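You operate a simulated robot arm through the tools that you are given. There is no shell and no other tool. Be economical: measure what you need, move in short steps, check, and stop when the job is done.

The job below is to be done with a simulated robot arm. You get a single attempt, and the scene is never put back.

TASK
Stir the pearls, cover the pot again and warm it till the lamp turns green.
Fine: use the green spoon and stand it back in the caddy; switch on, dial at WARM.
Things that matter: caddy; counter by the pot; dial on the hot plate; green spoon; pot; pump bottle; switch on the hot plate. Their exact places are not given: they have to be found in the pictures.

It is judged by the outcome, as a careful person would: the job done as asked, and still so three seconds after it is handed in. It fails if anything else is knocked over, pushed out of place, dropped, spilled or broken. A push-on lid holds only when it is set on centred and level and pressed home; a screw cap is set on level and turned clockwise until tight.

THE ROBOT
A 7-joint arm with a three-finger gripper, on a carriage that runs on a rail from [1.2, 144.2] to [-0.8, -103.8] (x, y) and turns from 179 to 511 degrees about z. Base frame: it is fixed where the carriage stands at the start and does not move with it; the origin is on the floor, on the carriage's upright axis, x ahead of it, y to its left, z up; the surface under the hand at the start is at about z = 96.2. Readings come in cm, degrees, newtons and seconds.
With the tool pointing down near the work surface it reaches from about 22 to 74 cm from the robot's upright axis, wherever it stands. Its first joint turns from -115.0 to 115.0 degrees. Places, roughly: counter by the pot [60, -20, 100]; dial on the hot plate [50, 10, 100]; switch on the hot plate [50, 0, 100]. Payload 2.69 kg.
The TCP is the grasp point between the finger pads, 3 cm short of the fingertips. In the tool frame z runs along the fingers and y along their closing line. The gripper opens to 12.8 cm. The gripper's body begins 11.7 cm behind the TCP.
Orientation is told as [roll, pitch, yaw] about the base's x, y, z axes, in that order, counted from this pose: with the fingers straight down and closing along the base's y, the tool's x points along the base's -x, its y along +y and its z along -z.

THE INTERFACE
- The arm moves only by the tool apply_moves. Its argument "commands" is a list of rows, each a list of 7 numbers: the shift along the base's x, y, z in units of 250 mm (1.0 is 250 mm), then the turn, a rotation vector about the base's x, y, z in units of 180 degrees (1.0 is 180 degrees), then the opening in per cent of the stroke, from 0 (shut) to 100 (fully open). In form: [[dx, dy, dz, rx, ry, rz, jaw], ...]. A call has 1 to 12 rows; each row is the pose to reach, as a shift and turn from the pose commanded when the call began. A call with a number of a shift or a turn outside -1 to 1 is refused whole. Rows are played at 5 a second. More than 5 cm and 8.6 degrees between two rows, or a gripper value outside its range, and nothing of the call is played. A pose out of reach is approached as far as the arm can. The call stops where the force on the tool passes 90 N (or 10 N more than at its start, if that is more) or the arm is blocked; 0.2 s more then pass. Each finger halts on what it meets, pressing with about 44 N; the grip force reading is that of the motor and also rises with nothing between the fingers. The clock runs only during rows and for 0.2 s after the last one: add rows that repeat a pose to give the fingers time. The reply holds the time, the measured pose of the TCP, the force on the tool along the base axes, the opening and the grip force, in the units named above and with some noise, with the torque about the TCP (base axes, N m) and any sound that the robot's microphone picked up, and new pictures: "views" is both (left out), scene, wrist or none.
- Cameras (640 x 400 px; columns grow to the right, rows downward): "scene" is now at [1.8, 13.31, 176.63]; the picture's right is [-0.60, -0.80, 0.00], its down [-0.63, 0.47, -0.62] and it looks along [0.49, -0.37, -0.79] (base axes); focal length 291 px, centre (320, 200). "wrist" rides on the gripper at [5.8, 5.4, -13.1] in the tool frame; the picture's right is [-0.68, 0.74, 0.00], its down [-0.62, -0.57, -0.55] and it looks along [-0.40, -0.37, 0.84] (tool axes); focal length 234 px, centre (320, 200).
- raise_lower(by): slides the trunk up (or, below 0, down) by that many cm; the arm and the scene camera ride with it, the base frame stays. It gives what a move gives, with no picture.
- base_move(legs): drives the robot by 1 to 6 legs, each [ahead, left, turn to the left] in cm, cm and degrees, along the robot's own axes; the way and the turn of a leg run together, so that a leg with both is an arc; at most 150 cm and 180 degrees a leg. The arm and the cameras ride along, it lands a little off, and it stops where it bumps. It keeps to its track: a leg is cut to what the track allows. It gives what a move gives, and a new picture of the scene camera.
- aim_head(pan, tilt): turns the head with the scene camera to pan (to the left, within 155 degrees either way) and tilt (down, from -29 to 69), counted from straight ahead of the robot. It gives what a move gives, and a new picture of the scene camera.
- probe_pixels(camera, pixels): for up to 12 pixels [column, row] of the newest picture of that camera ("zoom" is the newest enlarged one), the place [x, y, z] in the base frame of the surface seen there, good to about 0.2 cm, but the place of the scene camera against the robot may be out by one fixed shift of up to 2.5 cm in any direction. No time passes.
- close_up(camera, box): a new picture of the part [left, top, right, bottom] of that camera's present view, enlarged. No time passes.
- job_done(): hands the job in; it is judged then, once.

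Keep the steps short. Do not move on a guess: measure, check each grasp and each placing, and mend mistakes. In all there are 80 turns and 260 pictures (those below and enlarged ones count). Leave the gripper open and the arm clear of the work at the hand-in unless told otherwise, and finish with a single line.

The tools are called after "Emit:" by a JSON object that holds its "api" and its "payload". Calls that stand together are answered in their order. apply_moves: Moves the arm, as the interface text tells. Its arguments: {"type":"object","properties":{"commands":{"type":"array"},"views":{"type":"string","enum":["both","scene","wrist","none"]}},"required":["commands"]} The other tools are called the same way: raise_lower (by) slides the trunk up or down; base_move (legs) drives the base; aim_head (pan, tilt) turns the head that bears the scene camera; probe_pixels (camera, pixels) gives the place of the surface under pixels of a picture; close_up (camera, box) takes an enlarged picture of a part of a camera's view; job_done () hands the job in.

At the start:

```text
time: 0.0
eef_pos: [49.24, -1.92, 114.96]
tcp_rot: [0.0, 0.0, 0.1]
ft_force: [0.3, 0.0, 0.7]
wrist_torque: [0.01, 0.0, 0.0]
width: 12.8
grip_force: 0.0
trunk travel left (down, up): [-92.5, 6.5]
robot x, y, heading: [0.1, 0.08, 0.2]
head pan, tilt: [-36.8, 52.0]
```

scene: 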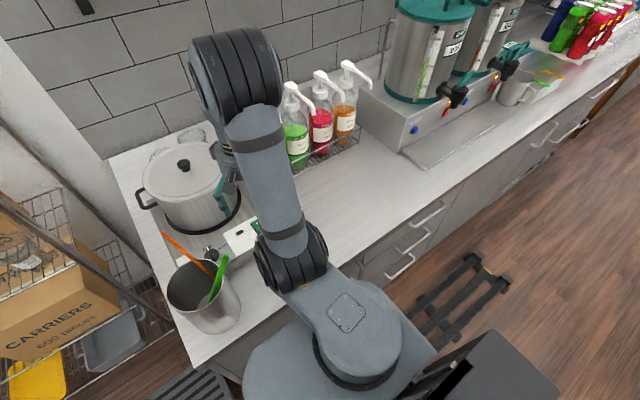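
wrist: 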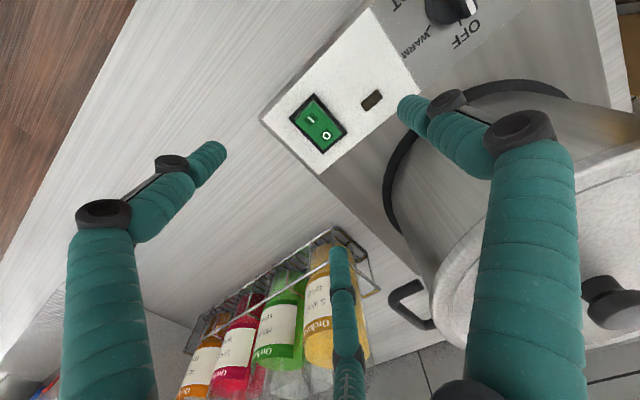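

I see the pot with its lid at about (185,185), the caddy with an orange and a green spoon at (205,290), and the hot plate switch near (240,235). Next I enlarge both views to see the details.

Emit:
{"api": "close_up", "payload": {"camera": "scene", "box": [110, 130, 290, 340]}}

Emit:
{"api": "close_up", "payload": {"camera": "wrist", "box": [250, 0, 640, 240]}}

Emit:
{"api": "probe_pixels", "payload": {"camera": "wrist", "pixels": [[310, 120], [326, 134], [372, 100], [445, 10], [610, 290], [520, 225], [405, 300], [600, 180], [280, 200], [468, 8]]}}

Emit:
{"api": "probe_pixels", "payload": {"camera": "scene", "pixels": [[182, 164], [185, 195], [145, 200], [215, 260], [222, 262], [165, 235], [213, 252], [240, 235], [238, 300], [170, 280], [215, 335], [214, 298]]}}

```text
1.90 times, centred on (200, 235) of scene
```

zoom: 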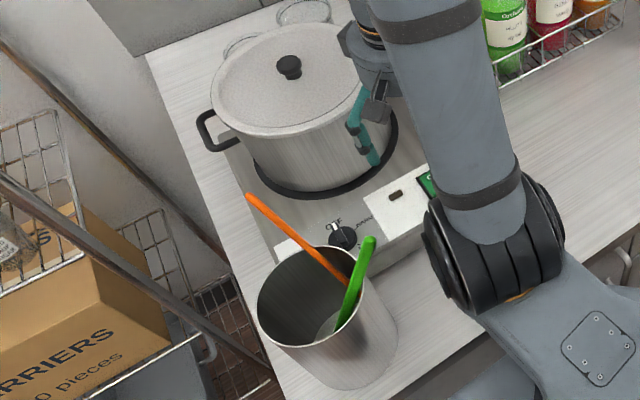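

```text
1.64 times, centred on (445, 120) of wrist
```

zoom: 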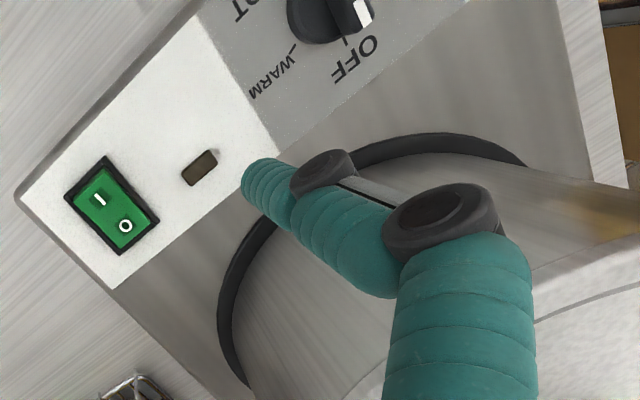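

```text
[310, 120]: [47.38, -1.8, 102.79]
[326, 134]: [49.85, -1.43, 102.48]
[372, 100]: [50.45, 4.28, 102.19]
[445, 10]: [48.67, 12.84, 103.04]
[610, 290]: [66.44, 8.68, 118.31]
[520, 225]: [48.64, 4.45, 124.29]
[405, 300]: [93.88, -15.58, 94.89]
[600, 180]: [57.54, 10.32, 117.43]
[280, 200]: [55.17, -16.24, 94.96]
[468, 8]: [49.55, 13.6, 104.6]
```

```text
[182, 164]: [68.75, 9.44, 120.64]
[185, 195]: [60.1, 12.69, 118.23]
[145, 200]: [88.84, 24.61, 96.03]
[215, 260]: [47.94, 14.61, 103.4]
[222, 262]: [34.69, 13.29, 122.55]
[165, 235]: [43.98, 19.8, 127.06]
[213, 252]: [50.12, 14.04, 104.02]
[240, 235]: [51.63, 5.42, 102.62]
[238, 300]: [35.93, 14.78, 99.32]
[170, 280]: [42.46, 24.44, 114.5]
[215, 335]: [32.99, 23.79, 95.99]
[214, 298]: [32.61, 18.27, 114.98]
```

The switch's O side is pressed (off), the lamp is dark and the dial is at OFF. I lift the arm and shift left, so the wrist camera sees the pot, dial and caddy well.

Emit:
{"api": "apply_moves", "payload": {"commands": [[0, 0, 0.2, 0, 0, 0, 100], [0, 0, 0.4, 0, 0, 0, 100], [0, 0, 0.6, 0, 0, 0, 100], [0, 0, 0.8, 0, 0, 0, 100], [0, 0.2, 0.8, 0, 0, 0, 100], [0, 0.4, 0.8, 0, 0, 0, 100], [0, 0.6, 0.8, 0, 0, 0, 100]]}}

```text
time: 1.6
eef_pos: [49.61, 13.58, 135.12]
tcp_rot: [-0.1, 0.0, 0.1]
ft_force: [1.0, 1.0, -0.2]
wrist_torque: [-0.09, 0.01, 0.03]
width: 12.82
grip_force: 0.0
trunk travel left (down, up): [-92.5, 6.5]
robot x, y, heading: [0.16, -0.02, 0.1]
head pan, tilt: [-36.8, 52.0]
```

scene: 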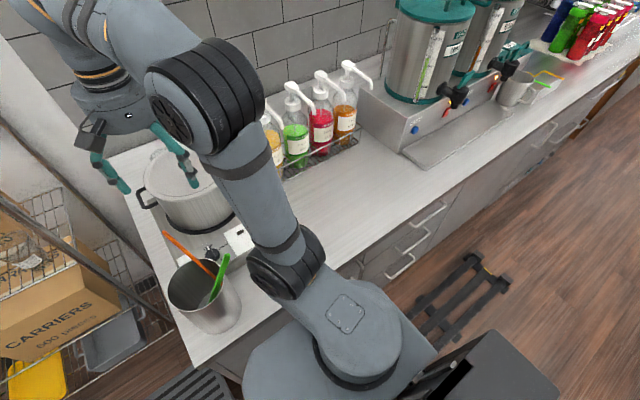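
wrist: 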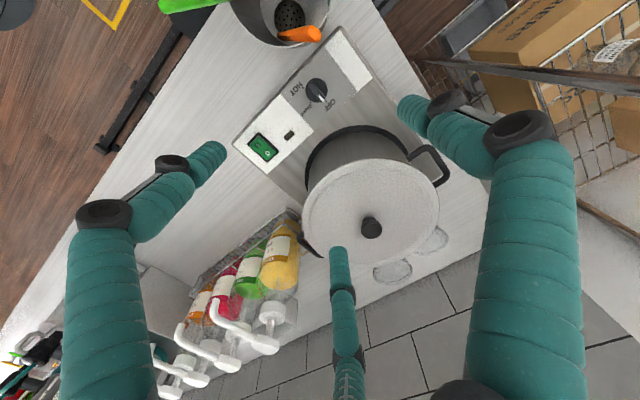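

Good view of pot, dial, switch and caddy. I measure the knob (371,228), lid rim, dial (316,90), switch, lamp, and free counter right of the pot.

Emit:
{"api": "probe_pixels", "payload": {"camera": "wrist", "pixels": [[371, 225], [366, 235], [371, 172], [308, 205], [432, 205], [365, 256], [345, 175], [310, 90], [320, 97], [290, 134], [262, 147], [280, 200]]}}

Emit:
{"api": "close_up", "payload": {"camera": "wrist", "box": [220, 0, 460, 150]}}

Emit:
{"api": "close_up", "payload": {"camera": "wrist", "box": [160, 140, 460, 328]}}

```text
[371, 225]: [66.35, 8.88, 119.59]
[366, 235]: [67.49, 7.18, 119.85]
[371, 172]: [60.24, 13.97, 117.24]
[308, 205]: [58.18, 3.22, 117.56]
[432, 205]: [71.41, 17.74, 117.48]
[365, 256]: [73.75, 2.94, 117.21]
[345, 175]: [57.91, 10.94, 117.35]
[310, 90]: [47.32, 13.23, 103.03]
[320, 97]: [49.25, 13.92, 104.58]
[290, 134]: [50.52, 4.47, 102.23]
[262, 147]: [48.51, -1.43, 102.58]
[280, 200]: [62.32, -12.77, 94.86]
```

```text
2.67 times, centred on (340, 75) of wrist
```

zoom: 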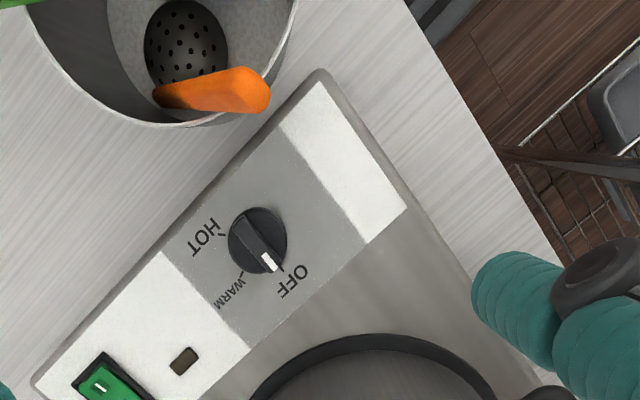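

```text
2.13 times, centred on (310, 234) of wrist
```

zoom: 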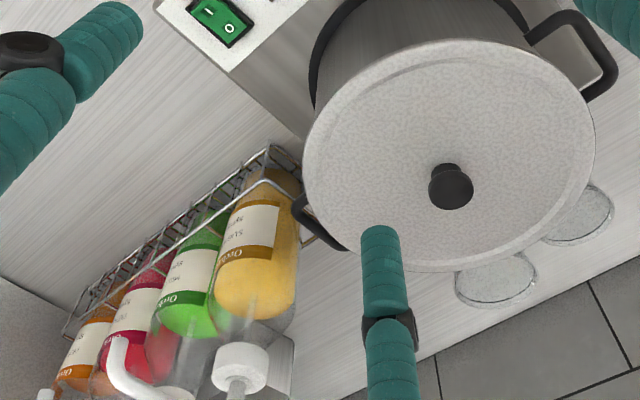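

I probe the knob's edges and the lid rim in this enlarged picture.

Emit:
{"api": "probe_pixels", "payload": {"camera": "zoom", "pixels": [[451, 187], [432, 187], [470, 187], [451, 205], [451, 170], [446, 168], [450, 45], [308, 150], [590, 140], [480, 265], [385, 262], [560, 230]]}}

Emit:
{"api": "close_up", "payload": {"camera": "wrist", "box": [230, 60, 390, 160]}}

```text
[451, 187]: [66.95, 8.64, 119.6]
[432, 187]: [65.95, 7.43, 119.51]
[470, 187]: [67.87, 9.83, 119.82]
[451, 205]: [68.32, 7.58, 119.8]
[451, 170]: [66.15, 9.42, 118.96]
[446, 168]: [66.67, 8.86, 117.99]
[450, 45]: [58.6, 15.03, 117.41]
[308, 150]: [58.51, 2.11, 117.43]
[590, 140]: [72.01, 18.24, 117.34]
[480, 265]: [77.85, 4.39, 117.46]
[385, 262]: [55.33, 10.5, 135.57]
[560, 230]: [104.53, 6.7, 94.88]
```

```text
4.00 times, centred on (310, 110) of wrist
```

zoom: 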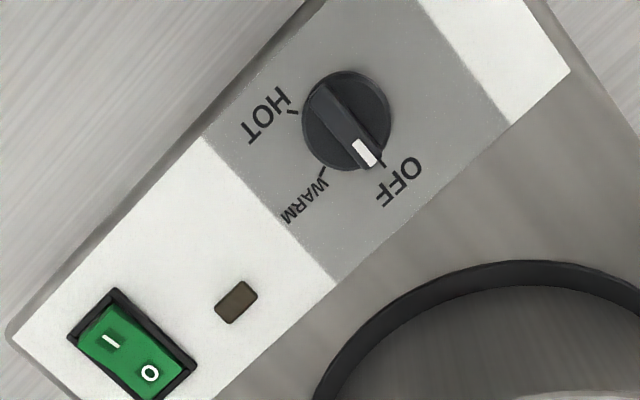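

I measure the dial's pointer and marks, the lamp, the switch, plus the wire rack and counter edge for the lid's parking place.

Emit:
{"api": "probe_pixels", "payload": {"camera": "zoom", "pixels": [[347, 120], [366, 152], [384, 162], [322, 176], [293, 112], [322, 85], [236, 302], [111, 341], [150, 373], [302, 125], [392, 115], [345, 72]]}}

Emit:
{"api": "probe_pixels", "payload": {"camera": "wrist", "pixels": [[287, 210], [192, 296], [240, 238], [150, 270], [80, 220], [225, 20], [150, 110], [265, 0], [330, 2], [292, 12], [300, 34], [320, 33]]}}

```text
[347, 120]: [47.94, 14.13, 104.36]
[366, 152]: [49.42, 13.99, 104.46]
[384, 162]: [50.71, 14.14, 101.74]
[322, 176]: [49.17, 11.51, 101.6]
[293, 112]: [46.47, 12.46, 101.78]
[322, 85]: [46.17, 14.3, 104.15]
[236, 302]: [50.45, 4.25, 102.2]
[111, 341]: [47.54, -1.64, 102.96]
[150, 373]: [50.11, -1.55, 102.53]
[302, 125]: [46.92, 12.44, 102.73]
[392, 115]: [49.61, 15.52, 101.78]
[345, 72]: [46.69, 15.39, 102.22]
```

```text
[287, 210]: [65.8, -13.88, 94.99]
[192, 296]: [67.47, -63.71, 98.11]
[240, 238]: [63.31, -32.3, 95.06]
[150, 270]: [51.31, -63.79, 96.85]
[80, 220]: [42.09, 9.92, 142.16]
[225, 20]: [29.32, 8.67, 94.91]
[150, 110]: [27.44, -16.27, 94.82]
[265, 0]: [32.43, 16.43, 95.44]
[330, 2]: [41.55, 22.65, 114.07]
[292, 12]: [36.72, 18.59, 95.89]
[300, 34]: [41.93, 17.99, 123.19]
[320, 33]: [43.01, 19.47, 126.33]
```

The knob centre is near (67.0, 8.6), top z 119.7. The dial needs about -64 degrees for WARM. I move above the knob with the jaw half open and check.

Emit:
{"api": "apply_moves", "payload": {"commands": [[0.18, -0.05, 0, 0, 0, 0, 80], [0.36, -0.1, 0, 0, 0, 0, 50], [0.54, -0.15, 0, 0, 0, 0, 50], [0.7, -0.2, 0, 0, 0, 0, 50], [0.7, -0.2, -0.16, 0, 0, 0, 50], [0.7, -0.2, -0.36, 0, 0, 0, 50], [0.7, -0.2, -0.36, 0, 0, 0, 50]]}}

```text
time: 3.2
eef_pos: [66.67, 7.93, 125.91]
tcp_rot: [0.1, -0.1, -0.1]
ft_force: [-0.1, 0.7, 1.0]
wrist_torque: [0.01, -0.02, 0.01]
width: 6.42
grip_force: 0.0
out of reach, approached as far as the arm can: row 3, 4, 5
trunk travel left (down, up): [-92.5, 6.5]
robot x, y, heading: [-0.22, 0.18, 0.4]
head pan, tilt: [-36.8, 52.0]
```

scene: 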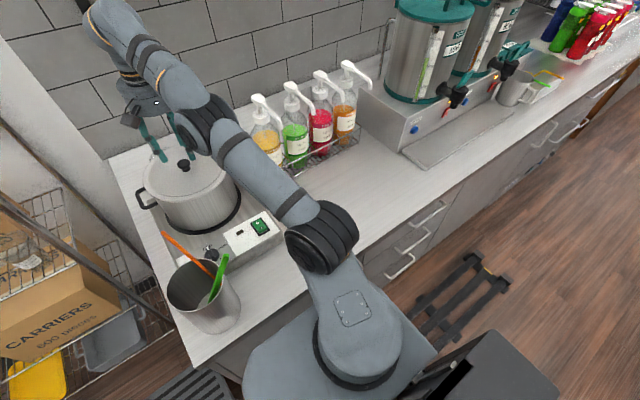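
wrist: 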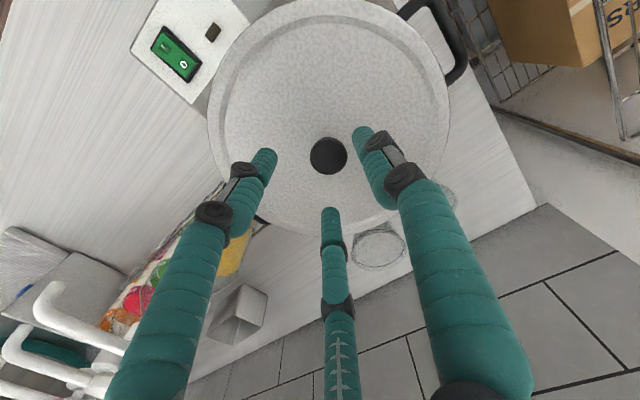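

The arm reached over the knob, but reach was limited at height. I check the knob position against the fingertips, including the third teal piece at (330,215).

Emit:
{"api": "probe_pixels", "payload": {"camera": "wrist", "pixels": [[328, 156], [312, 156], [346, 156], [328, 172], [328, 140], [330, 212], [332, 240], [338, 310], [268, 153], [360, 132]]}}

Emit:
{"api": "raise_lower", "payload": {"by": 6.4}}

```text
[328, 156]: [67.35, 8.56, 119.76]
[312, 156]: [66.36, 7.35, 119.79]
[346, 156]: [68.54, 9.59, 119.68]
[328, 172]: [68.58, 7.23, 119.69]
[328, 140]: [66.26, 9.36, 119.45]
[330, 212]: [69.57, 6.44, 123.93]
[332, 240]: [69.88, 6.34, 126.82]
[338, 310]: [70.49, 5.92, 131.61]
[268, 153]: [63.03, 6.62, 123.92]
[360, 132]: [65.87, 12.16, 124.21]
```

```text
time: 4.2
eef_pos: [66.8, 7.84, 132.26]
tcp_rot: [0.0, 0.0, 0.0]
ft_force: [1.1, -0.6, 0.0]
wrist_torque: [0.01, 0.01, 0.01]
width: 6.4
grip_force: 0.1
trunk travel left (down, up): [-98.9, 0.1]
robot x, y, heading: [0.2, 0.24, -0.1]
head pan, tilt: [-36.8, 52.0]
```

The hand shows three jaws at 120 degrees, centred on the TCP, which suits the round knob. I centre over (67.2, 8.5) and lower to z about 121.2.

Emit:
{"api": "apply_moves", "payload": {"commands": [[0.02, 0.026, -0.1, 0, 0, 0, 50], [0.02, 0.026, -0.26, 0, 0, 0, 50], [0.02, 0.026, -0.38, 0, 0, 0, 50], [0.02, 0.026, -0.44, 0, 0, 0, 50], [0.02, 0.026, -0.44, 0, 0, 0, 50]]}}

```text
time: 5.4
eef_pos: [67.14, 8.47, 121.67]
tcp_rot: [0.0, 0.1, 0.1]
ft_force: [0.3, 0.0, -1.0]
wrist_torque: [0.02, -0.03, -0.02]
width: 6.39
grip_force: 0.0
trunk travel left (down, up): [-98.9, 0.1]
robot x, y, heading: [-0.19, -0.23, 0.2]
head pan, tilt: [-36.8, 52.0]
```

scene: 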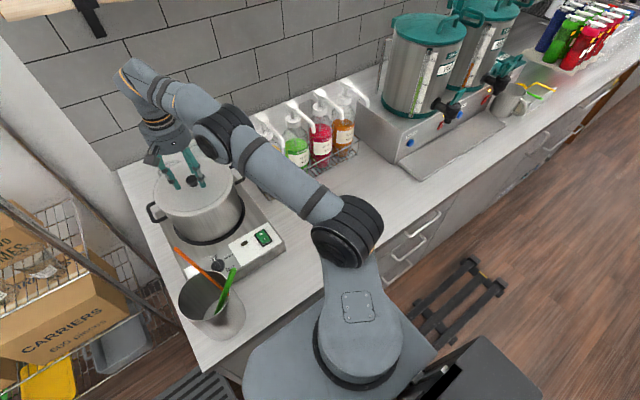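
wrist: 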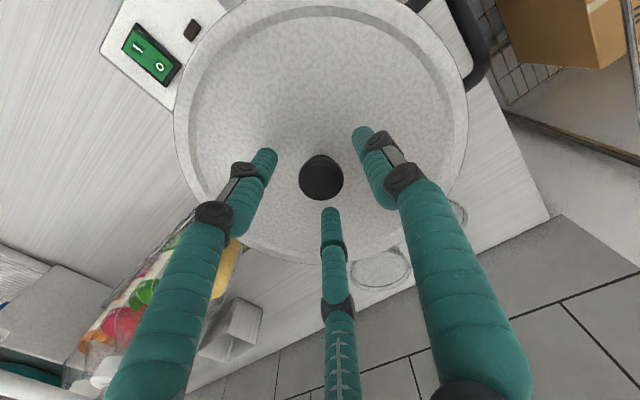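

The knob is centred among the fingers. I lower 0.5 cm more and close on it.

Emit:
{"api": "apply_moves", "payload": {"commands": [[0, 0, -0.02, 0, 0, 0, 50], [0, 0, -0.02, 0, 0, 0, 20], [0, 0, -0.02, 0, 0, 0, 0], [0, 0, -0.02, 0, 0, 0, 0], [0, 0, -0.02, 0, 0, 0, 0], [0, 0, -0.02, 0, 0, 0, 0]], "views": "wrist"}}

```text
time: 6.8
eef_pos: [67.47, 8.33, 120.99]
tcp_rot: [0.1, 0.1, 0.1]
ft_force: [4.2, -1.8, 0.2]
wrist_torque: [-0.1, -0.19, -0.01]
width: 3.27
grip_force: 41.2
trunk travel left (down, up): [-98.9, 0.1]
robot x, y, heading: [-0.13, 0.47, 0.3]
head pan, tilt: [-36.8, 52.0]
heard: snap
```

wrist: 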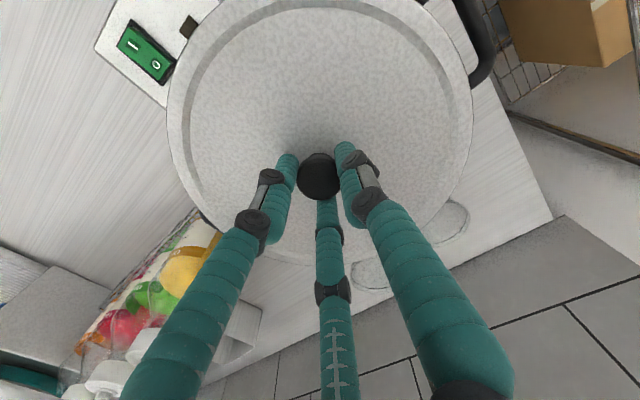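

The knob is held (width 3.27). I lift slowly and watch the force.

Emit:
{"api": "apply_moves", "payload": {"commands": [[0, 0, 0.0, 0, 0, 0, 0], [0, 0, 0.03, 0, 0, 0, 0], [0, 0, 0.08, 0, 0, 0, 0], [0, 0, 0.16, 0, 0, 0, 0], [0, 0, 0.24, 0, 0, 0, 0], [0, 0, 0.24, 0, 0, 0, 0]]}}

```text
time: 8.2
eef_pos: [67.21, 8.32, 126.97]
tcp_rot: [0.0, 0.0, 0.0]
ft_force: [-0.4, -0.2, 0.4]
wrist_torque: [0.06, 0.02, 0.0]
width: 0.21
grip_force: 32.1
trunk travel left (down, up): [-98.9, 0.1]
robot x, y, heading: [-0.04, 0.32, 0.0]
head pan, tilt: [-36.8, 52.0]
```

scene: 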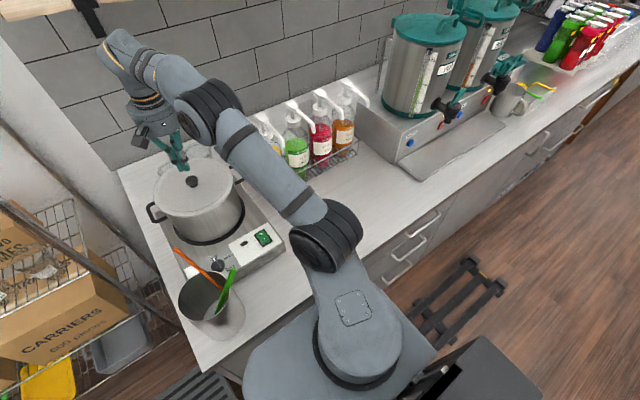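
wrist: 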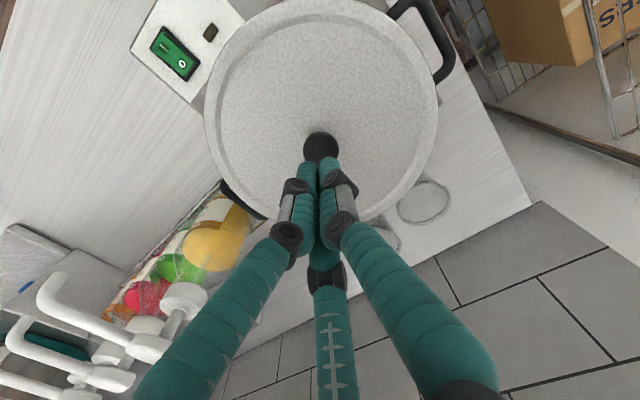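

The fingers slipped off: the lid stayed on, and the grip was too shallow. I look closer at the knob's shape and the lid's height around it.

Emit:
{"api": "apply_moves", "payload": {"commands": [[-0.16, 0.0, 0.1, 0, 0, 0, 20], [-0.32, 0.06, 0.16, 0, 0, 0, 50], [-0.32, 0.06, 0.16, 0, 0, 0, 50]], "views": "wrist"}}

Emit:
{"api": "close_up", "payload": {"camera": "scene", "box": [140, 150, 250, 220]}}

```text
time: 9.0
eef_pos: [59.49, 9.99, 130.51]
tcp_rot: [0.0, 0.0, -0.1]
ft_force: [-0.1, -0.7, -0.5]
wrist_torque: [0.01, 0.03, 0.03]
width: 5.66
grip_force: 0.0
trunk travel left (down, up): [-98.9, 0.1]
robot x, y, heading: [-0.08, -0.05, 0.1]
head pan, tilt: [-36.8, 52.0]
```

wrist: 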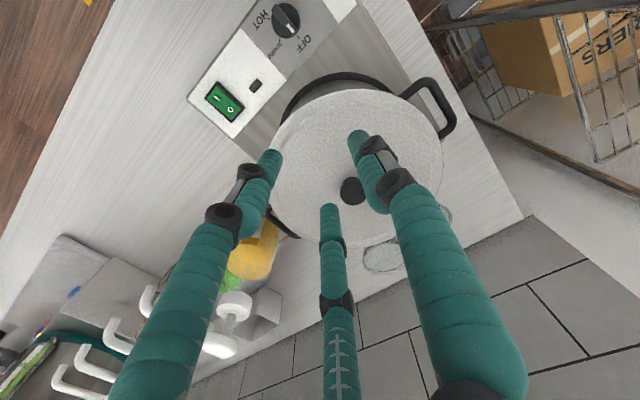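

```text
5.71 times, centred on (195, 185) of scene
```

zoom: 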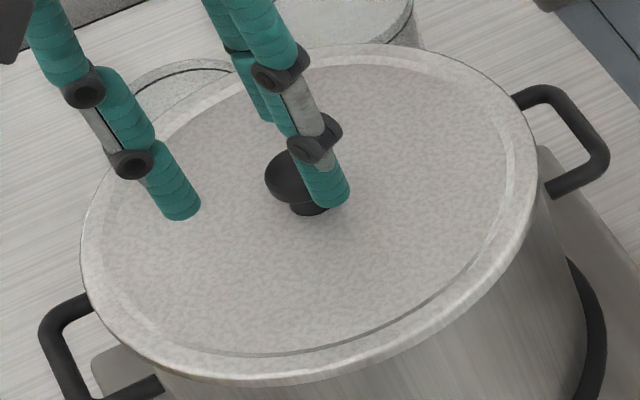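

The knob is a mushroom with a wider head over a stem. I measure the lid surface beside it.

Emit:
{"api": "probe_pixels", "payload": {"camera": "zoom", "pixels": [[270, 240], [340, 230], [300, 225], [287, 175], [310, 208], [275, 195], [230, 170], [150, 300]]}}

Emit:
{"api": "probe_pixels", "payload": {"camera": "wrist", "pixels": [[352, 191], [335, 180], [355, 172], [340, 192], [364, 190], [352, 204]]}}

```text
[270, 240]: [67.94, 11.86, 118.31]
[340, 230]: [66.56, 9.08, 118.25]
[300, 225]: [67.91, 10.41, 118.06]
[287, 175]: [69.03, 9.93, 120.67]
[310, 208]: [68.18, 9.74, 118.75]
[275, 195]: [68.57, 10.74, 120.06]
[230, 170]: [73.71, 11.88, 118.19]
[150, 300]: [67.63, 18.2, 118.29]
```

```text
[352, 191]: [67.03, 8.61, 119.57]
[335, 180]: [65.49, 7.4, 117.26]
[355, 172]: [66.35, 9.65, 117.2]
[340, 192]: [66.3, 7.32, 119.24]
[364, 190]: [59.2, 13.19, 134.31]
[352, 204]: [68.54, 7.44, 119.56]
```

The lid top near the knob is z about 117.2, so tips may go to about 117.4 (TCP 120.4). I go back down deeper and stop open there to check.

Emit:
{"api": "apply_moves", "payload": {"commands": [[0.16, -0.028, -0.05, 0, 0, 0, 50], [0.312, -0.056, -0.1, 0, 0, 0, 50], [0.312, -0.056, -0.24, 0, 0, 0, 50], [0.312, -0.056, -0.34, 0, 0, 0, 50], [0.312, -0.056, -0.38, 0, 0, 0, 50], [0.312, -0.056, -0.4, 0, 0, 0, 50], [0.312, -0.056, -0.4, 0, 0, 0, 50]], "views": "wrist"}}

Emit:
{"api": "close_up", "payload": {"camera": "scene", "box": [140, 150, 250, 220]}}

```text
time: 10.6
eef_pos: [67.12, 8.47, 120.71]
tcp_rot: [0.0, 0.0, 0.0]
ft_force: [0.7, 0.4, 0.1]
wrist_torque: [0.01, -0.02, -0.02]
width: 6.4
grip_force: 0.1
trunk travel left (down, up): [-98.9, 0.1]
robot x, y, heading: [-0.02, 0.12, 0.0]
head pan, tilt: [-36.8, 52.0]
```

wrist: 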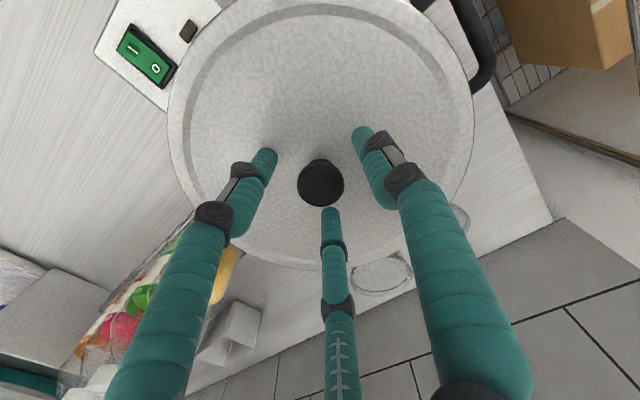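

```text
5.71 times, centred on (195, 185) of scene
```

zoom: 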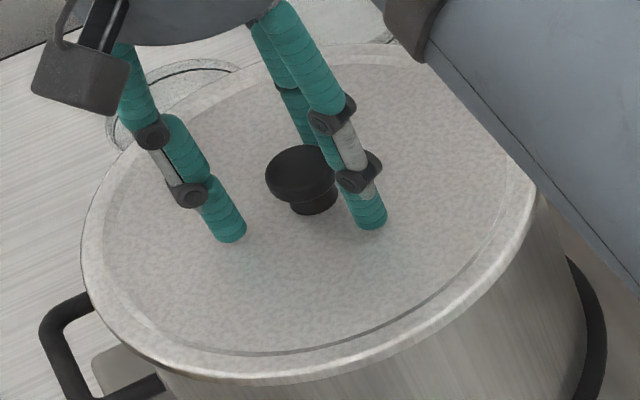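

The fingertips are almost at the lid, beside the stem. I lower 0.2 cm, close, and draw up only slightly to read the force.

Emit:
{"api": "apply_moves", "payload": {"commands": [[0, 0, -0.01, 0, 0, 0, 50], [0, 0, -0.01, 0, 0, 0, 0], [0, 0, -0.01, 0, 0, 0, 0], [0, 0, -0.01, 0, 0, 0, 0], [0, 0, -0.01, 0, 0, 0, 0], [0, 0, -0.01, 0, 0, 0, 0], [0, 0, 0.0, 0, 0, 0, 0], [0, 0, 0.01, 0, 0, 0, 0], [0, 0, 0.01, 0, 0, 0, 0]], "views": "wrist"}}

Emit:
{"api": "close_up", "payload": {"camera": "scene", "box": [140, 150, 250, 220]}}

```text
time: 12.6
eef_pos: [67.29, 8.47, 121.11]
tcp_rot: [0.1, 0.0, 0.0]
ft_force: [1.8, -2.7, -0.8]
wrist_torque: [-0.12, -0.03, 0.16]
width: 3.22
grip_force: 44.0
trunk travel left (down, up): [-98.9, 0.1]
robot x, y, heading: [-0.05, -0.37, -0.0]
head pan, tilt: [-36.8, 52.0]
```

wrist: 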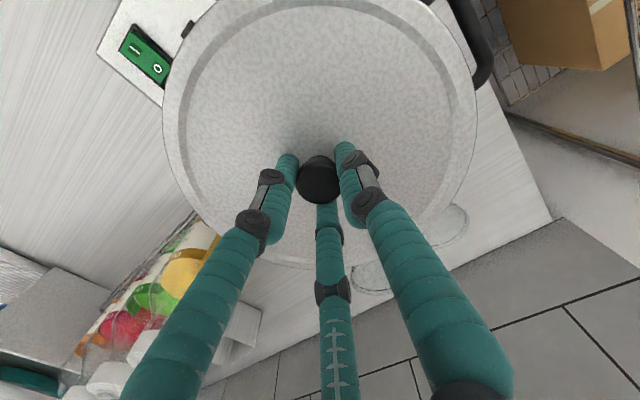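

```text
5.71 times, centred on (195, 185) of scene
```

zoom: 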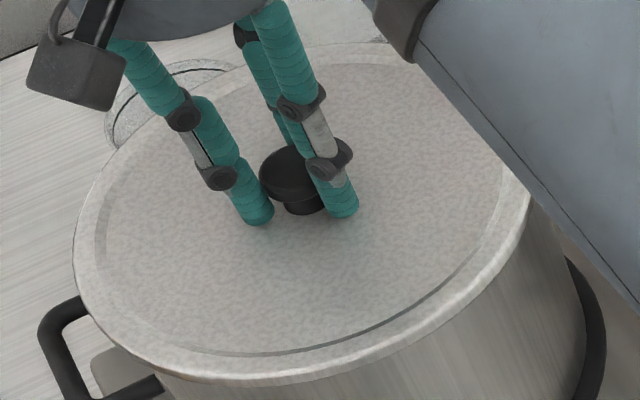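

The grip holds (3.22) and the lid seems to move with it. I continue up slowly by 2 cm.

Emit:
{"api": "apply_moves", "payload": {"commands": [[0, 0, 0.01, 0, 0, 0, 0], [0, 0, 0.02, 0, 0, 0, 0], [0, 0, 0.04, 0, 0, 0, 0], [0, 0, 0.06, 0, 0, 0, 0], [0, 0, 0.08, 0, 0, 0, 0], [0, 0, 0.08, 0, 0, 0, 0]], "views": "wrist"}}

Emit:
{"api": "close_up", "payload": {"camera": "scene", "box": [140, 150, 250, 220]}}

```text
time: 14.0
eef_pos: [67.27, 8.61, 123.07]
tcp_rot: [0.0, 0.0, 0.0]
ft_force: [-0.5, 0.5, -2.4]
wrist_torque: [0.0, 0.0, -0.01]
width: 3.22
grip_force: 43.6
trunk travel left (down, up): [-98.9, 0.1]
robot x, y, heading: [0.17, -0.24, -0.2]
head pan, tilt: [-36.8, 52.0]
```

wrist: 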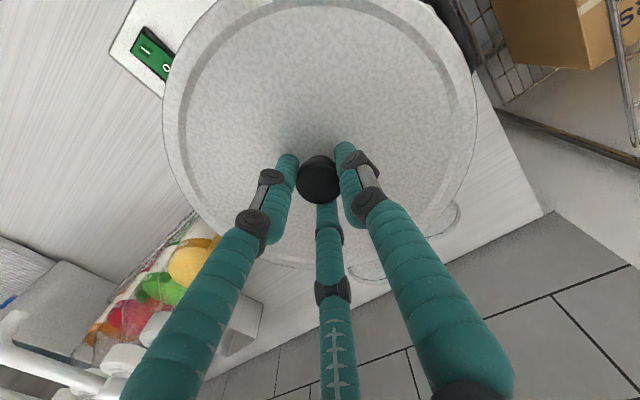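

```text
5.71 times, centred on (195, 185) of scene
```

zoom: 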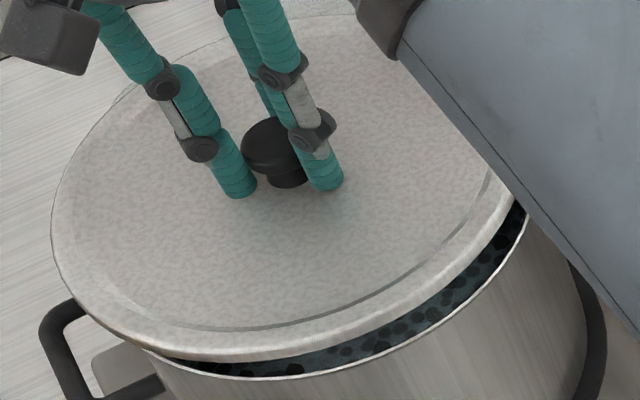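

The lid is free (pearls visible, about 2.4 N weight). I lift a little, draw back in x over the hot plate, then right towards (52,-20). First I check the pump spouts' places.

Emit:
{"api": "probe_pixels", "payload": {"camera": "wrist", "pixels": [[12, 325], [60, 375], [122, 358], [155, 325], [190, 262], [100, 270], [40, 300], [150, 270], [140, 285], [180, 230]]}}

Emit:
{"api": "apply_moves", "payload": {"commands": [[0, 0, 0.08, 0, 0, 0, 0], [0, 0, 0.12, 0, 0, 0, 0], [-0.14, 0, 0.12, 0, 0, 0, 0], [-0.28, 0, 0.12, 0, 0, 0, 0], [-0.44, 0, 0.12, 0, 0, 0, 0], [-0.6, 0, 0.12, 0, 0, 0, 0], [-0.6, -0.16, 0.12, 0, 0, 0, 0], [-0.6, -0.32, 0.12, 0, 0, 0, 0], [-0.6, -0.32, 0.12, 0, 0, 0, 0]]}}

```text
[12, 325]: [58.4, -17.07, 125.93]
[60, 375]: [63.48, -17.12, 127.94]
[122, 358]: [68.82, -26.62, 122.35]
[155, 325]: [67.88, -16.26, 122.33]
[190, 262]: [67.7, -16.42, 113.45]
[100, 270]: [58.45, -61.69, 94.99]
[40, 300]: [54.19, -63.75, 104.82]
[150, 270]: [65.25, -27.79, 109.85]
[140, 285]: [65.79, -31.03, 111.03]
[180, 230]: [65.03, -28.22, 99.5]
```

```text
time: 16.0
eef_pos: [52.12, 0.6, 126.14]
tcp_rot: [-0.1, 0.0, 0.1]
ft_force: [0.0, -0.2, -2.7]
wrist_torque: [-0.03, 0.03, -0.02]
width: 3.23
grip_force: 44.2
trunk travel left (down, up): [-98.9, 0.1]
robot x, y, heading: [-0.43, -0.2, 0.0]
head pan, tilt: [-36.8, 52.0]
```

scene: 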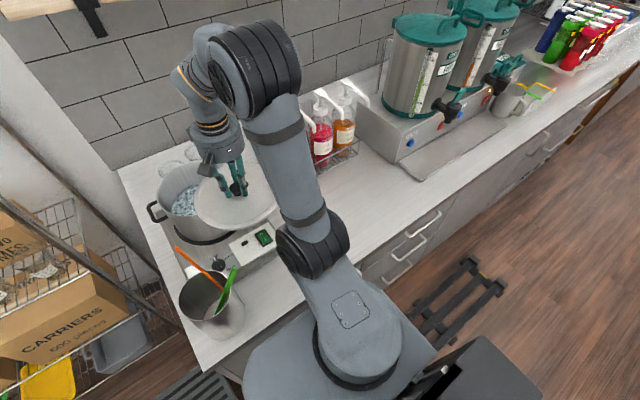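
wrist: 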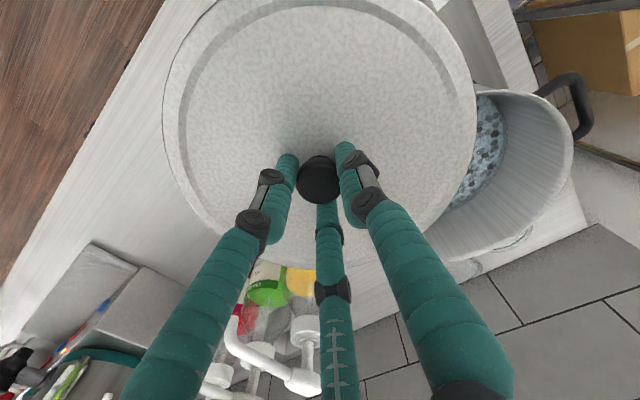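

The spouts overhang to x = 58 at z 126, so I choose (46,-20) for the lid. I go there at height and then down to z about 103.

Emit:
{"api": "apply_moves", "payload": {"commands": [[-0.12, 0, 0, 0, 0, 0, 0], [-0.24, -0.06, 0, 0, 0, 0, 0], [-0.24, -0.24, 0, 0, 0, 0, 0], [-0.24, -0.42, 0, 0, 0, 0, 0], [-0.24, -0.6, 0, 0, 0, 0, 0], [-0.24, -0.74, 0, 0, 0, 0, 0], [-0.24, -0.82, -0.1, 0, 0, 0, 0], [-0.24, -0.82, -0.28, 0, 0, 0, 0], [-0.24, -0.82, -0.46, 0, 0, 0, 0], [-0.24, -0.82, -0.64, 0, 0, 0, 0], [-0.24, -0.82, -0.82, 0, 0, 0, 0], [-0.24, -0.82, -0.9, 0, 0, 0, 0]]}}

```text
time: 18.6
eef_pos: [46.11, -19.87, 103.5]
tcp_rot: [0.0, 0.0, -0.1]
ft_force: [-0.2, 0.6, -1.8]
wrist_torque: [-0.02, 0.01, 0.01]
width: 3.22
grip_force: 44.2
trunk travel left (down, up): [-98.9, 0.1]
robot x, y, heading: [-0.17, 0.17, 0.0]
head pan, tilt: [-36.8, 52.0]
```

scene: 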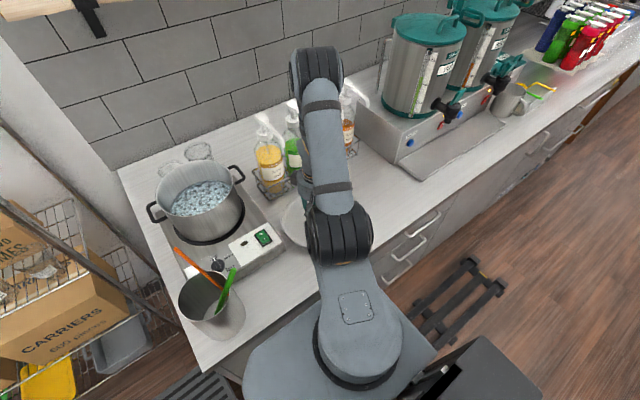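
wrist: 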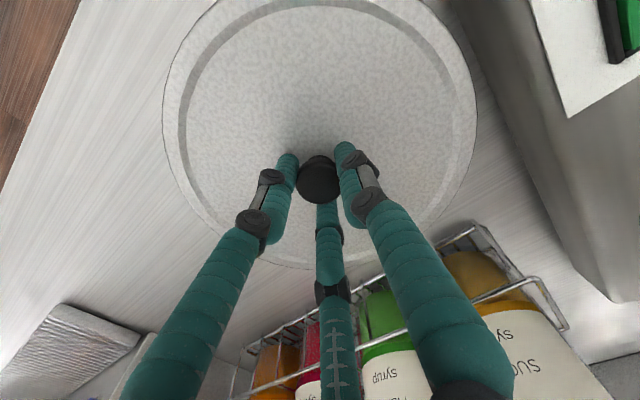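

Space is clear. I lower slowly to about z 100 and read the force.

Emit:
{"api": "apply_moves", "payload": {"commands": [[0, 0, -0.06, 0, 0, 0, 0], [0, 0, -0.1, 0, 0, 0, 0], [0, 0, -0.12, 0, 0, 0, 0], [0, 0, -0.135, 0, 0, 0, 0], [0, 0, -0.135, 0, 0, 0, 0]], "views": "wrist"}}

```text
time: 19.8
eef_pos: [46.03, -19.96, 100.22]
tcp_rot: [0.0, -0.1, 0.0]
ft_force: [-0.5, 0.6, -2.0]
wrist_torque: [0.03, 0.01, 0.01]
width: 3.22
grip_force: 43.9
trunk travel left (down, up): [-98.9, 0.1]
robot x, y, heading: [0.09, -0.1, 0.2]
head pan, tilt: [-36.8, 52.0]
```

wrist: 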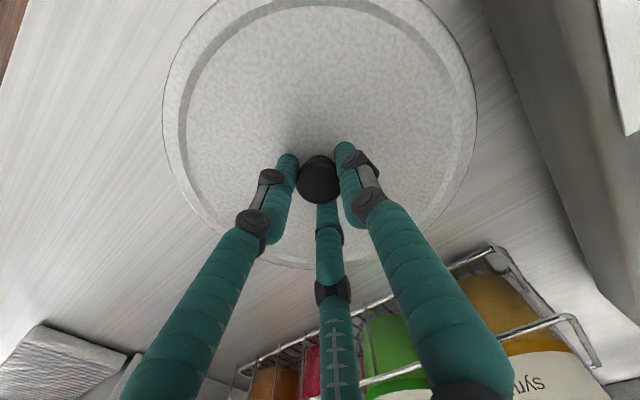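

Emit:
{"api": "apply_moves", "payload": {"commands": [[0, 0, -0.01, 0, 0, 0, 0], [0, 0, -0.02, 0, 0, 0, 0], [0, 0, -0.02, 0, 0, 0, 0]], "views": "none"}}

Emit:
{"api": "probe_pixels", "payload": {"camera": "wrist", "pixels": [[250, 60], [470, 120], [160, 120], [300, 170], [180, 170], [520, 120]]}}

```text
time: 20.6
eef_pos: [46.08, -20.01, 99.75]
tcp_rot: [0.0, -0.1, -0.1]
ft_force: [-0.2, -0.1, 0.6]
wrist_torque: [0.06, -0.2, 0.01]
width: 3.2
grip_force: 43.6
trunk travel left (down, up): [-98.9, 0.1]
robot x, y, heading: [0.03, -0.22, -0.2]
head pan, tilt: [-36.8, 52.0]
```

```text
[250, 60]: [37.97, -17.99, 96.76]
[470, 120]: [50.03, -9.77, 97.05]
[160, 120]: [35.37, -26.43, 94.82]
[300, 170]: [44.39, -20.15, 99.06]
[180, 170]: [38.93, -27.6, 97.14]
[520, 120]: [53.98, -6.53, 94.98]
```

The counter now bears the lid (force -2 to +0.6 N). I release and go straight up.

Emit:
{"api": "apply_moves", "payload": {"commands": [[0, 0, -0.004, 0, 0, 0, 0], [0, 0, -0.004, 0, 0, 0, 50], [0, 0, -0.004, 0, 0, 0, 50], [0, 0, -0.004, 0, 0, 0, 50], [0, 0, 0.1, 0, 0, 0, 50], [0, 0, 0.3, 0, 0, 0, 50], [0, 0, 0.5, 0, 0, 0, 50], [0, 0, 0.7, 0, 0, 0, 50], [0, 0, 0.9, 0, 0, 0, 50], [0, 0, 1.0, 0, 0, 0, 50]]}}

```text
time: 22.8
eef_pos: [46.11, -19.85, 124.82]
tcp_rot: [0.0, -0.1, -0.1]
ft_force: [0.6, 0.6, 0.3]
wrist_torque: [0.0, -0.01, 0.01]
width: 6.37
grip_force: 0.0
trunk travel left (down, up): [-98.9, 0.1]
robot x, y, heading: [-0.22, 0.12, -0.1]
head pan, tilt: [-36.8, 52.0]
```

scene: 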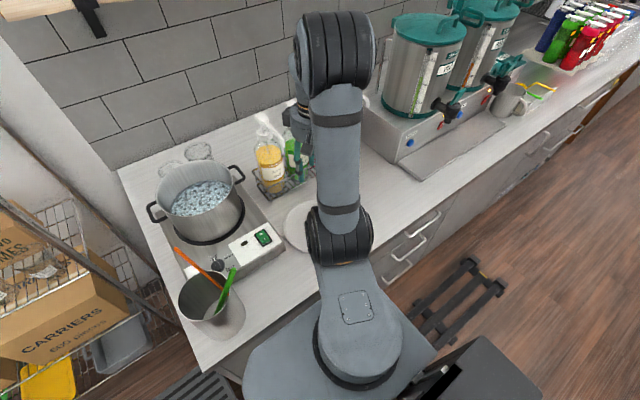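
wrist: 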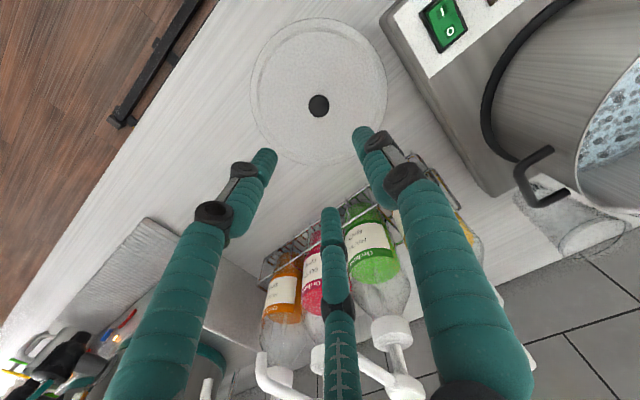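

The lid rests flat. Now I travel high to the caddy at the left, for a wrist view of the spoons.

Emit:
{"api": "apply_moves", "payload": {"commands": [[0, 0, 0.2, 0, 0, 0, 50], [0, 0, 0.4, 0, 0, 0, 50], [-0.04, 0, 0.6, 0, 0, 0, 50], [-0.1, 0.16, 0.68, 0, 0, 0, 50], [-0.16, 0.34, 0.68, 0, 0, 0, 50], [-0.22, 0.52, 0.68, 0, 0, 0, 50], [-0.28, 0.7, 0.68, 0, 0, 0, 50], [-0.34, 0.88, 0.68, 0, 0, 0, 50], [-0.4, 1.0, 0.68, 0, 0, 0, 50]], "views": "none"}}

Emit:
{"api": "apply_moves", "payload": {"commands": [[-0.06, 0.18, 0, 0, 0, 0, 50], [-0.12, 0.36, 0, 0, 0, 0, 50], [-0.18, 0.54, 0, 0, 0, 0, 50], [-0.22, 0.72, 0, 0, 0, 0, 50], [-0.22, 0.88, 0, 0, 0, 0, 50], [-0.22, 0.88, 0, 0, 0, 0, 50]]}}

```text
refused: row 3 steps farther than a row can; nothing moved
```

```text
time: 24.2
eef_pos: [40.59, 1.79, 124.5]
tcp_rot: [0.1, 0.1, 0.0]
ft_force: [-0.8, 0.1, -0.7]
wrist_torque: [0.04, -0.03, 0.02]
width: 6.4
grip_force: 0.1
trunk travel left (down, up): [-98.9, 0.1]
robot x, y, heading: [-0.13, 0.02, 0.1]
head pan, tilt: [-36.8, 52.0]
```

scene: 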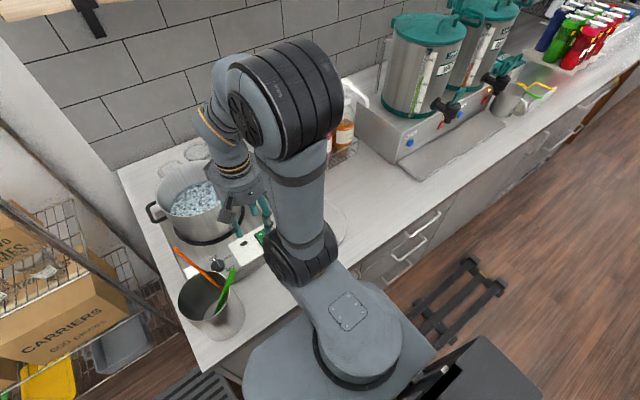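
wrist: 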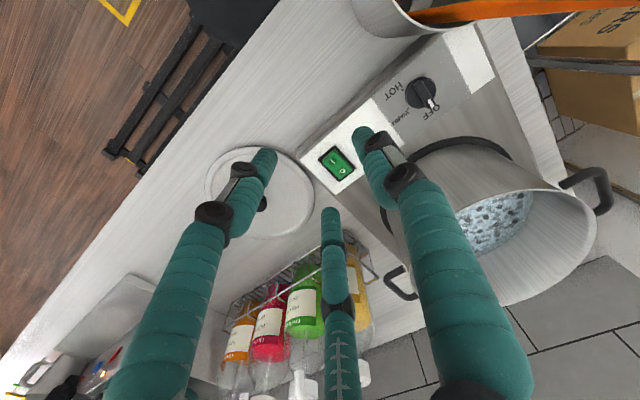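

The first call was refused, yet the second still ended safely short of the caddy. From here I rise to z 142 and then go left to (28,26).

Emit:
{"api": "apply_moves", "payload": {"commands": [[0, 0, 0.19, 0, 0, 0, 50], [0, 0, 0.38, 0, 0, 0, 50], [0, 0, 0.56, 0, 0, 0, 50], [0, 0, 0.72, 0, 0, 0, 50], [-0.1, 0.16, 0.72, 0, 0, 0, 50], [-0.2, 0.32, 0.72, 0, 0, 0, 50], [-0.3, 0.48, 0.72, 0, 0, 0, 50], [-0.4, 0.64, 0.72, 0, 0, 0, 50], [-0.48, 0.8, 0.72, 0, 0, 0, 50], [-0.5, 0.96, 0.72, 0, 0, 0, 50], [-0.5, 0.96, 0.72, 0, 0, 0, 50]]}}

```text
time: 26.6
eef_pos: [28.18, 25.91, 143.02]
tcp_rot: [0.1, 0.0, 0.1]
ft_force: [0.5, 0.2, -0.4]
wrist_torque: [0.07, 0.0, 0.01]
width: 6.4
grip_force: 0.1
trunk travel left (down, up): [-98.9, 0.1]
robot x, y, heading: [0.09, -0.01, 0.3]
head pan, tilt: [-36.8, 52.0]
```

scene: 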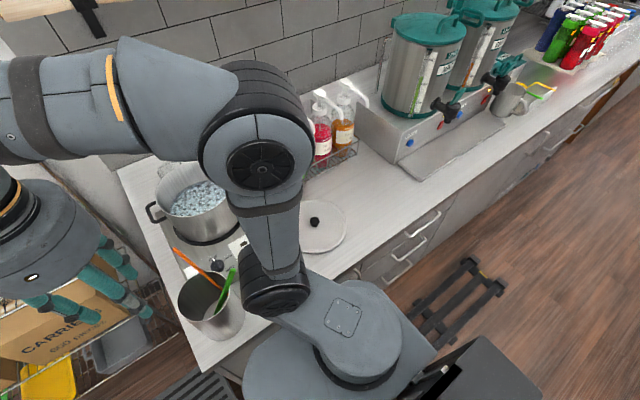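
wrist: 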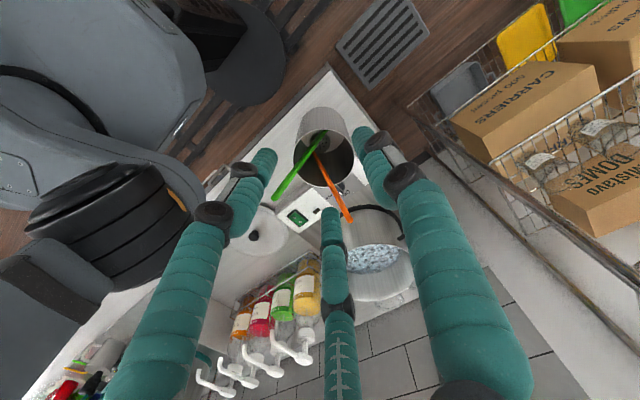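

Emit:
{"api": "close_up", "payload": {"camera": "wrist", "box": [256, 100, 376, 230]}}

Emit:
{"api": "close_up", "payload": {"camera": "scene", "box": [155, 230, 265, 345]}}

Emit:
{"api": "probe_pixels", "payload": {"camera": "wrist", "pixels": [[276, 196], [285, 186], [295, 175], [304, 164], [314, 151], [322, 140], [348, 218], [335, 190], [322, 160], [300, 126], [322, 109], [340, 185]]}}

```text
3.08 times, centred on (316, 165) of wrist
```

zoom: 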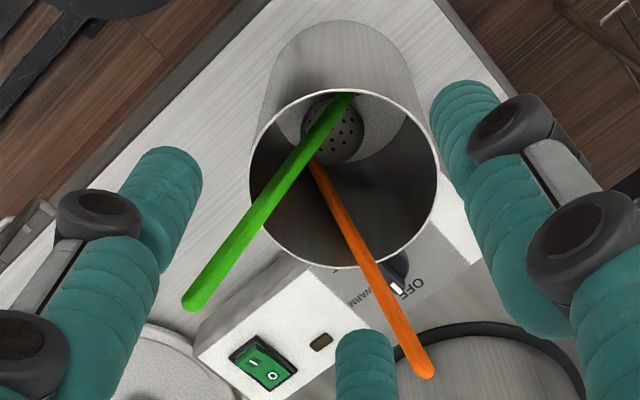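

```text
3.48 times, centred on (210, 288) of scene
```

zoom: 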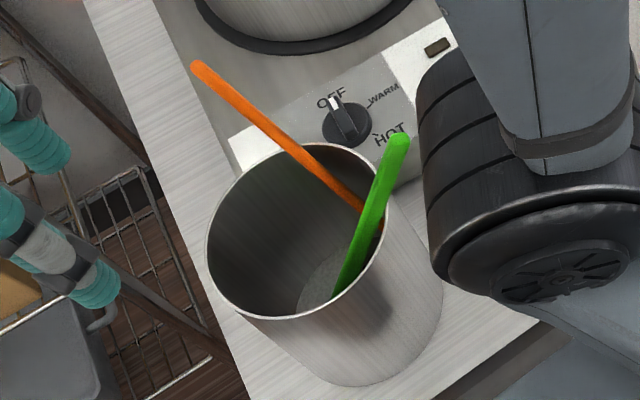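

```text
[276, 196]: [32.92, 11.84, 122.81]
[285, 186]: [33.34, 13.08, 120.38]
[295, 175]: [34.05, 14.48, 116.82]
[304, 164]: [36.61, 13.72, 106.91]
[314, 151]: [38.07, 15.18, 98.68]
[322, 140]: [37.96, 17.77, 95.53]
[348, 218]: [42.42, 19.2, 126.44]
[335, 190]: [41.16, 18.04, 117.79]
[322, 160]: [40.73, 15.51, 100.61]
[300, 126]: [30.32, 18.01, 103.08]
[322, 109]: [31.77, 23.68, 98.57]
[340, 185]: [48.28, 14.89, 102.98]
```

The green spoon leans in the caddy, its handle rising to (33, 12, 123). The caddy rim is centred near (35.8, 19.9) at z 114. I take a fine close-up to get the handle's line.

Emit:
{"api": "close_up", "payload": {"camera": "wrist", "box": [265, 120, 365, 205]}}

```text
4.71 times, centred on (315, 162) of wrist
```

zoom: 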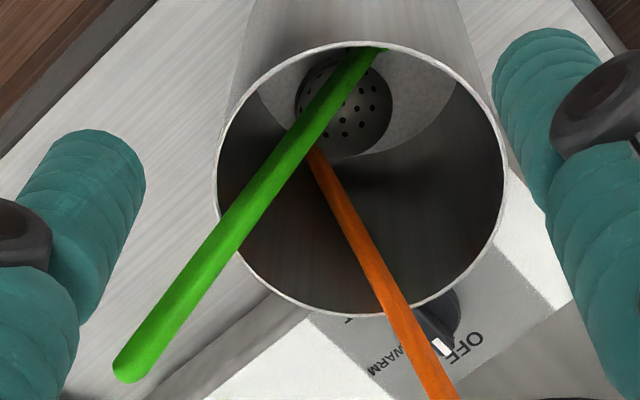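

Emit:
{"api": "probe_pixels", "payload": {"camera": "zoom", "pixels": [[130, 365], [155, 330], [185, 291], [215, 250], [245, 212], [275, 172], [310, 127], [345, 82], [345, 115], [325, 165], [345, 215], [400, 320]]}}

```text
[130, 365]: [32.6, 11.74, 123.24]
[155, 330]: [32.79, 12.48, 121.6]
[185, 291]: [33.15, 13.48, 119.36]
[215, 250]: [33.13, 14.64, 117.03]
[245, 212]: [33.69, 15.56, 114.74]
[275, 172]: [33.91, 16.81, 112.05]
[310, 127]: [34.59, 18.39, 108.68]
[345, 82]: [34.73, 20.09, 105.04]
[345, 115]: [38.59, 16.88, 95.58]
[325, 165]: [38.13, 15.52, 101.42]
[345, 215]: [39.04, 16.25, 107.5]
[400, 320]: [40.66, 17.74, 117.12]
```

The handle's line runs along (0.106, 0.415, -0.904), so it leans 25 degrees. I'll align the tool with it and hold 10 cm back from the grasp point (33.2, 12.95, 119.3).

Emit:
{"api": "apply_moves", "payload": {"commands": [[0.04, -0.17, 0, 0.034, -0.009, 0, 50], [0.08, -0.34, 0, 0.068, -0.018, 0, 50], [0.12, -0.51, 0, 0.102, -0.027, 0, 50], [0.156, -0.684, 0, 0.136, -0.035, 0, 50], [0.156, -0.684, -0.16, 0.136, -0.035, 0, 50], [0.156, -0.684, -0.32, 0.136, -0.035, 0, 50], [0.156, -0.684, -0.5, 0.136, -0.035, 0, 40], [0.156, -0.684, -0.59, 0.136, -0.035, 0, 40], [0.156, -0.684, -0.59, 0.136, -0.035, 0, 40]]}}

```text
time: 28.6
eef_pos: [31.95, 8.92, 128.1]
tcp_rot: [24.6, -6.1, -1.3]
ft_force: [0.2, -1.0, -0.2]
wrist_torque: [0.01, -0.01, 0.0]
width: 5.11
grip_force: 0.0
trunk travel left (down, up): [-98.9, 0.1]
robot x, y, heading: [0.06, -0.03, 0.0]
head pan, tilt: [-36.8, 52.0]
```

scene: 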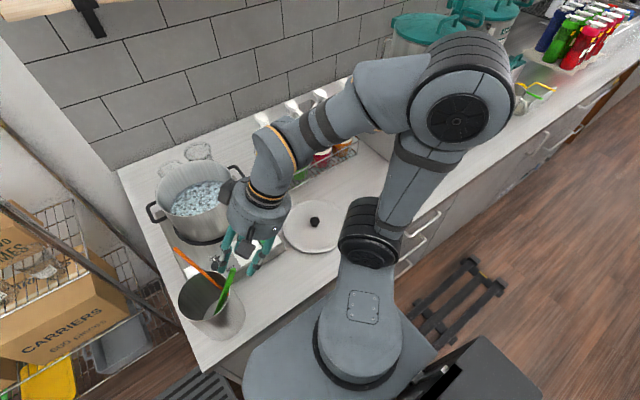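
wrist: 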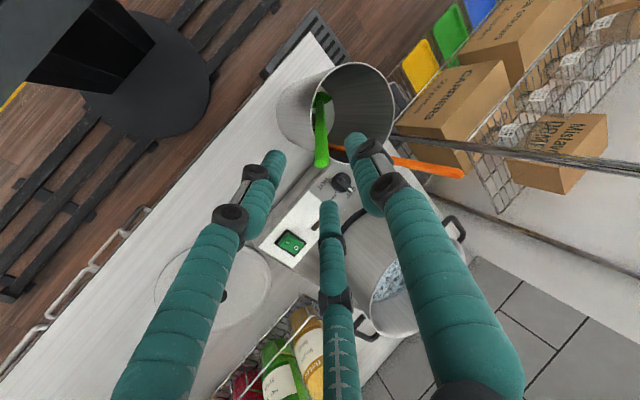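

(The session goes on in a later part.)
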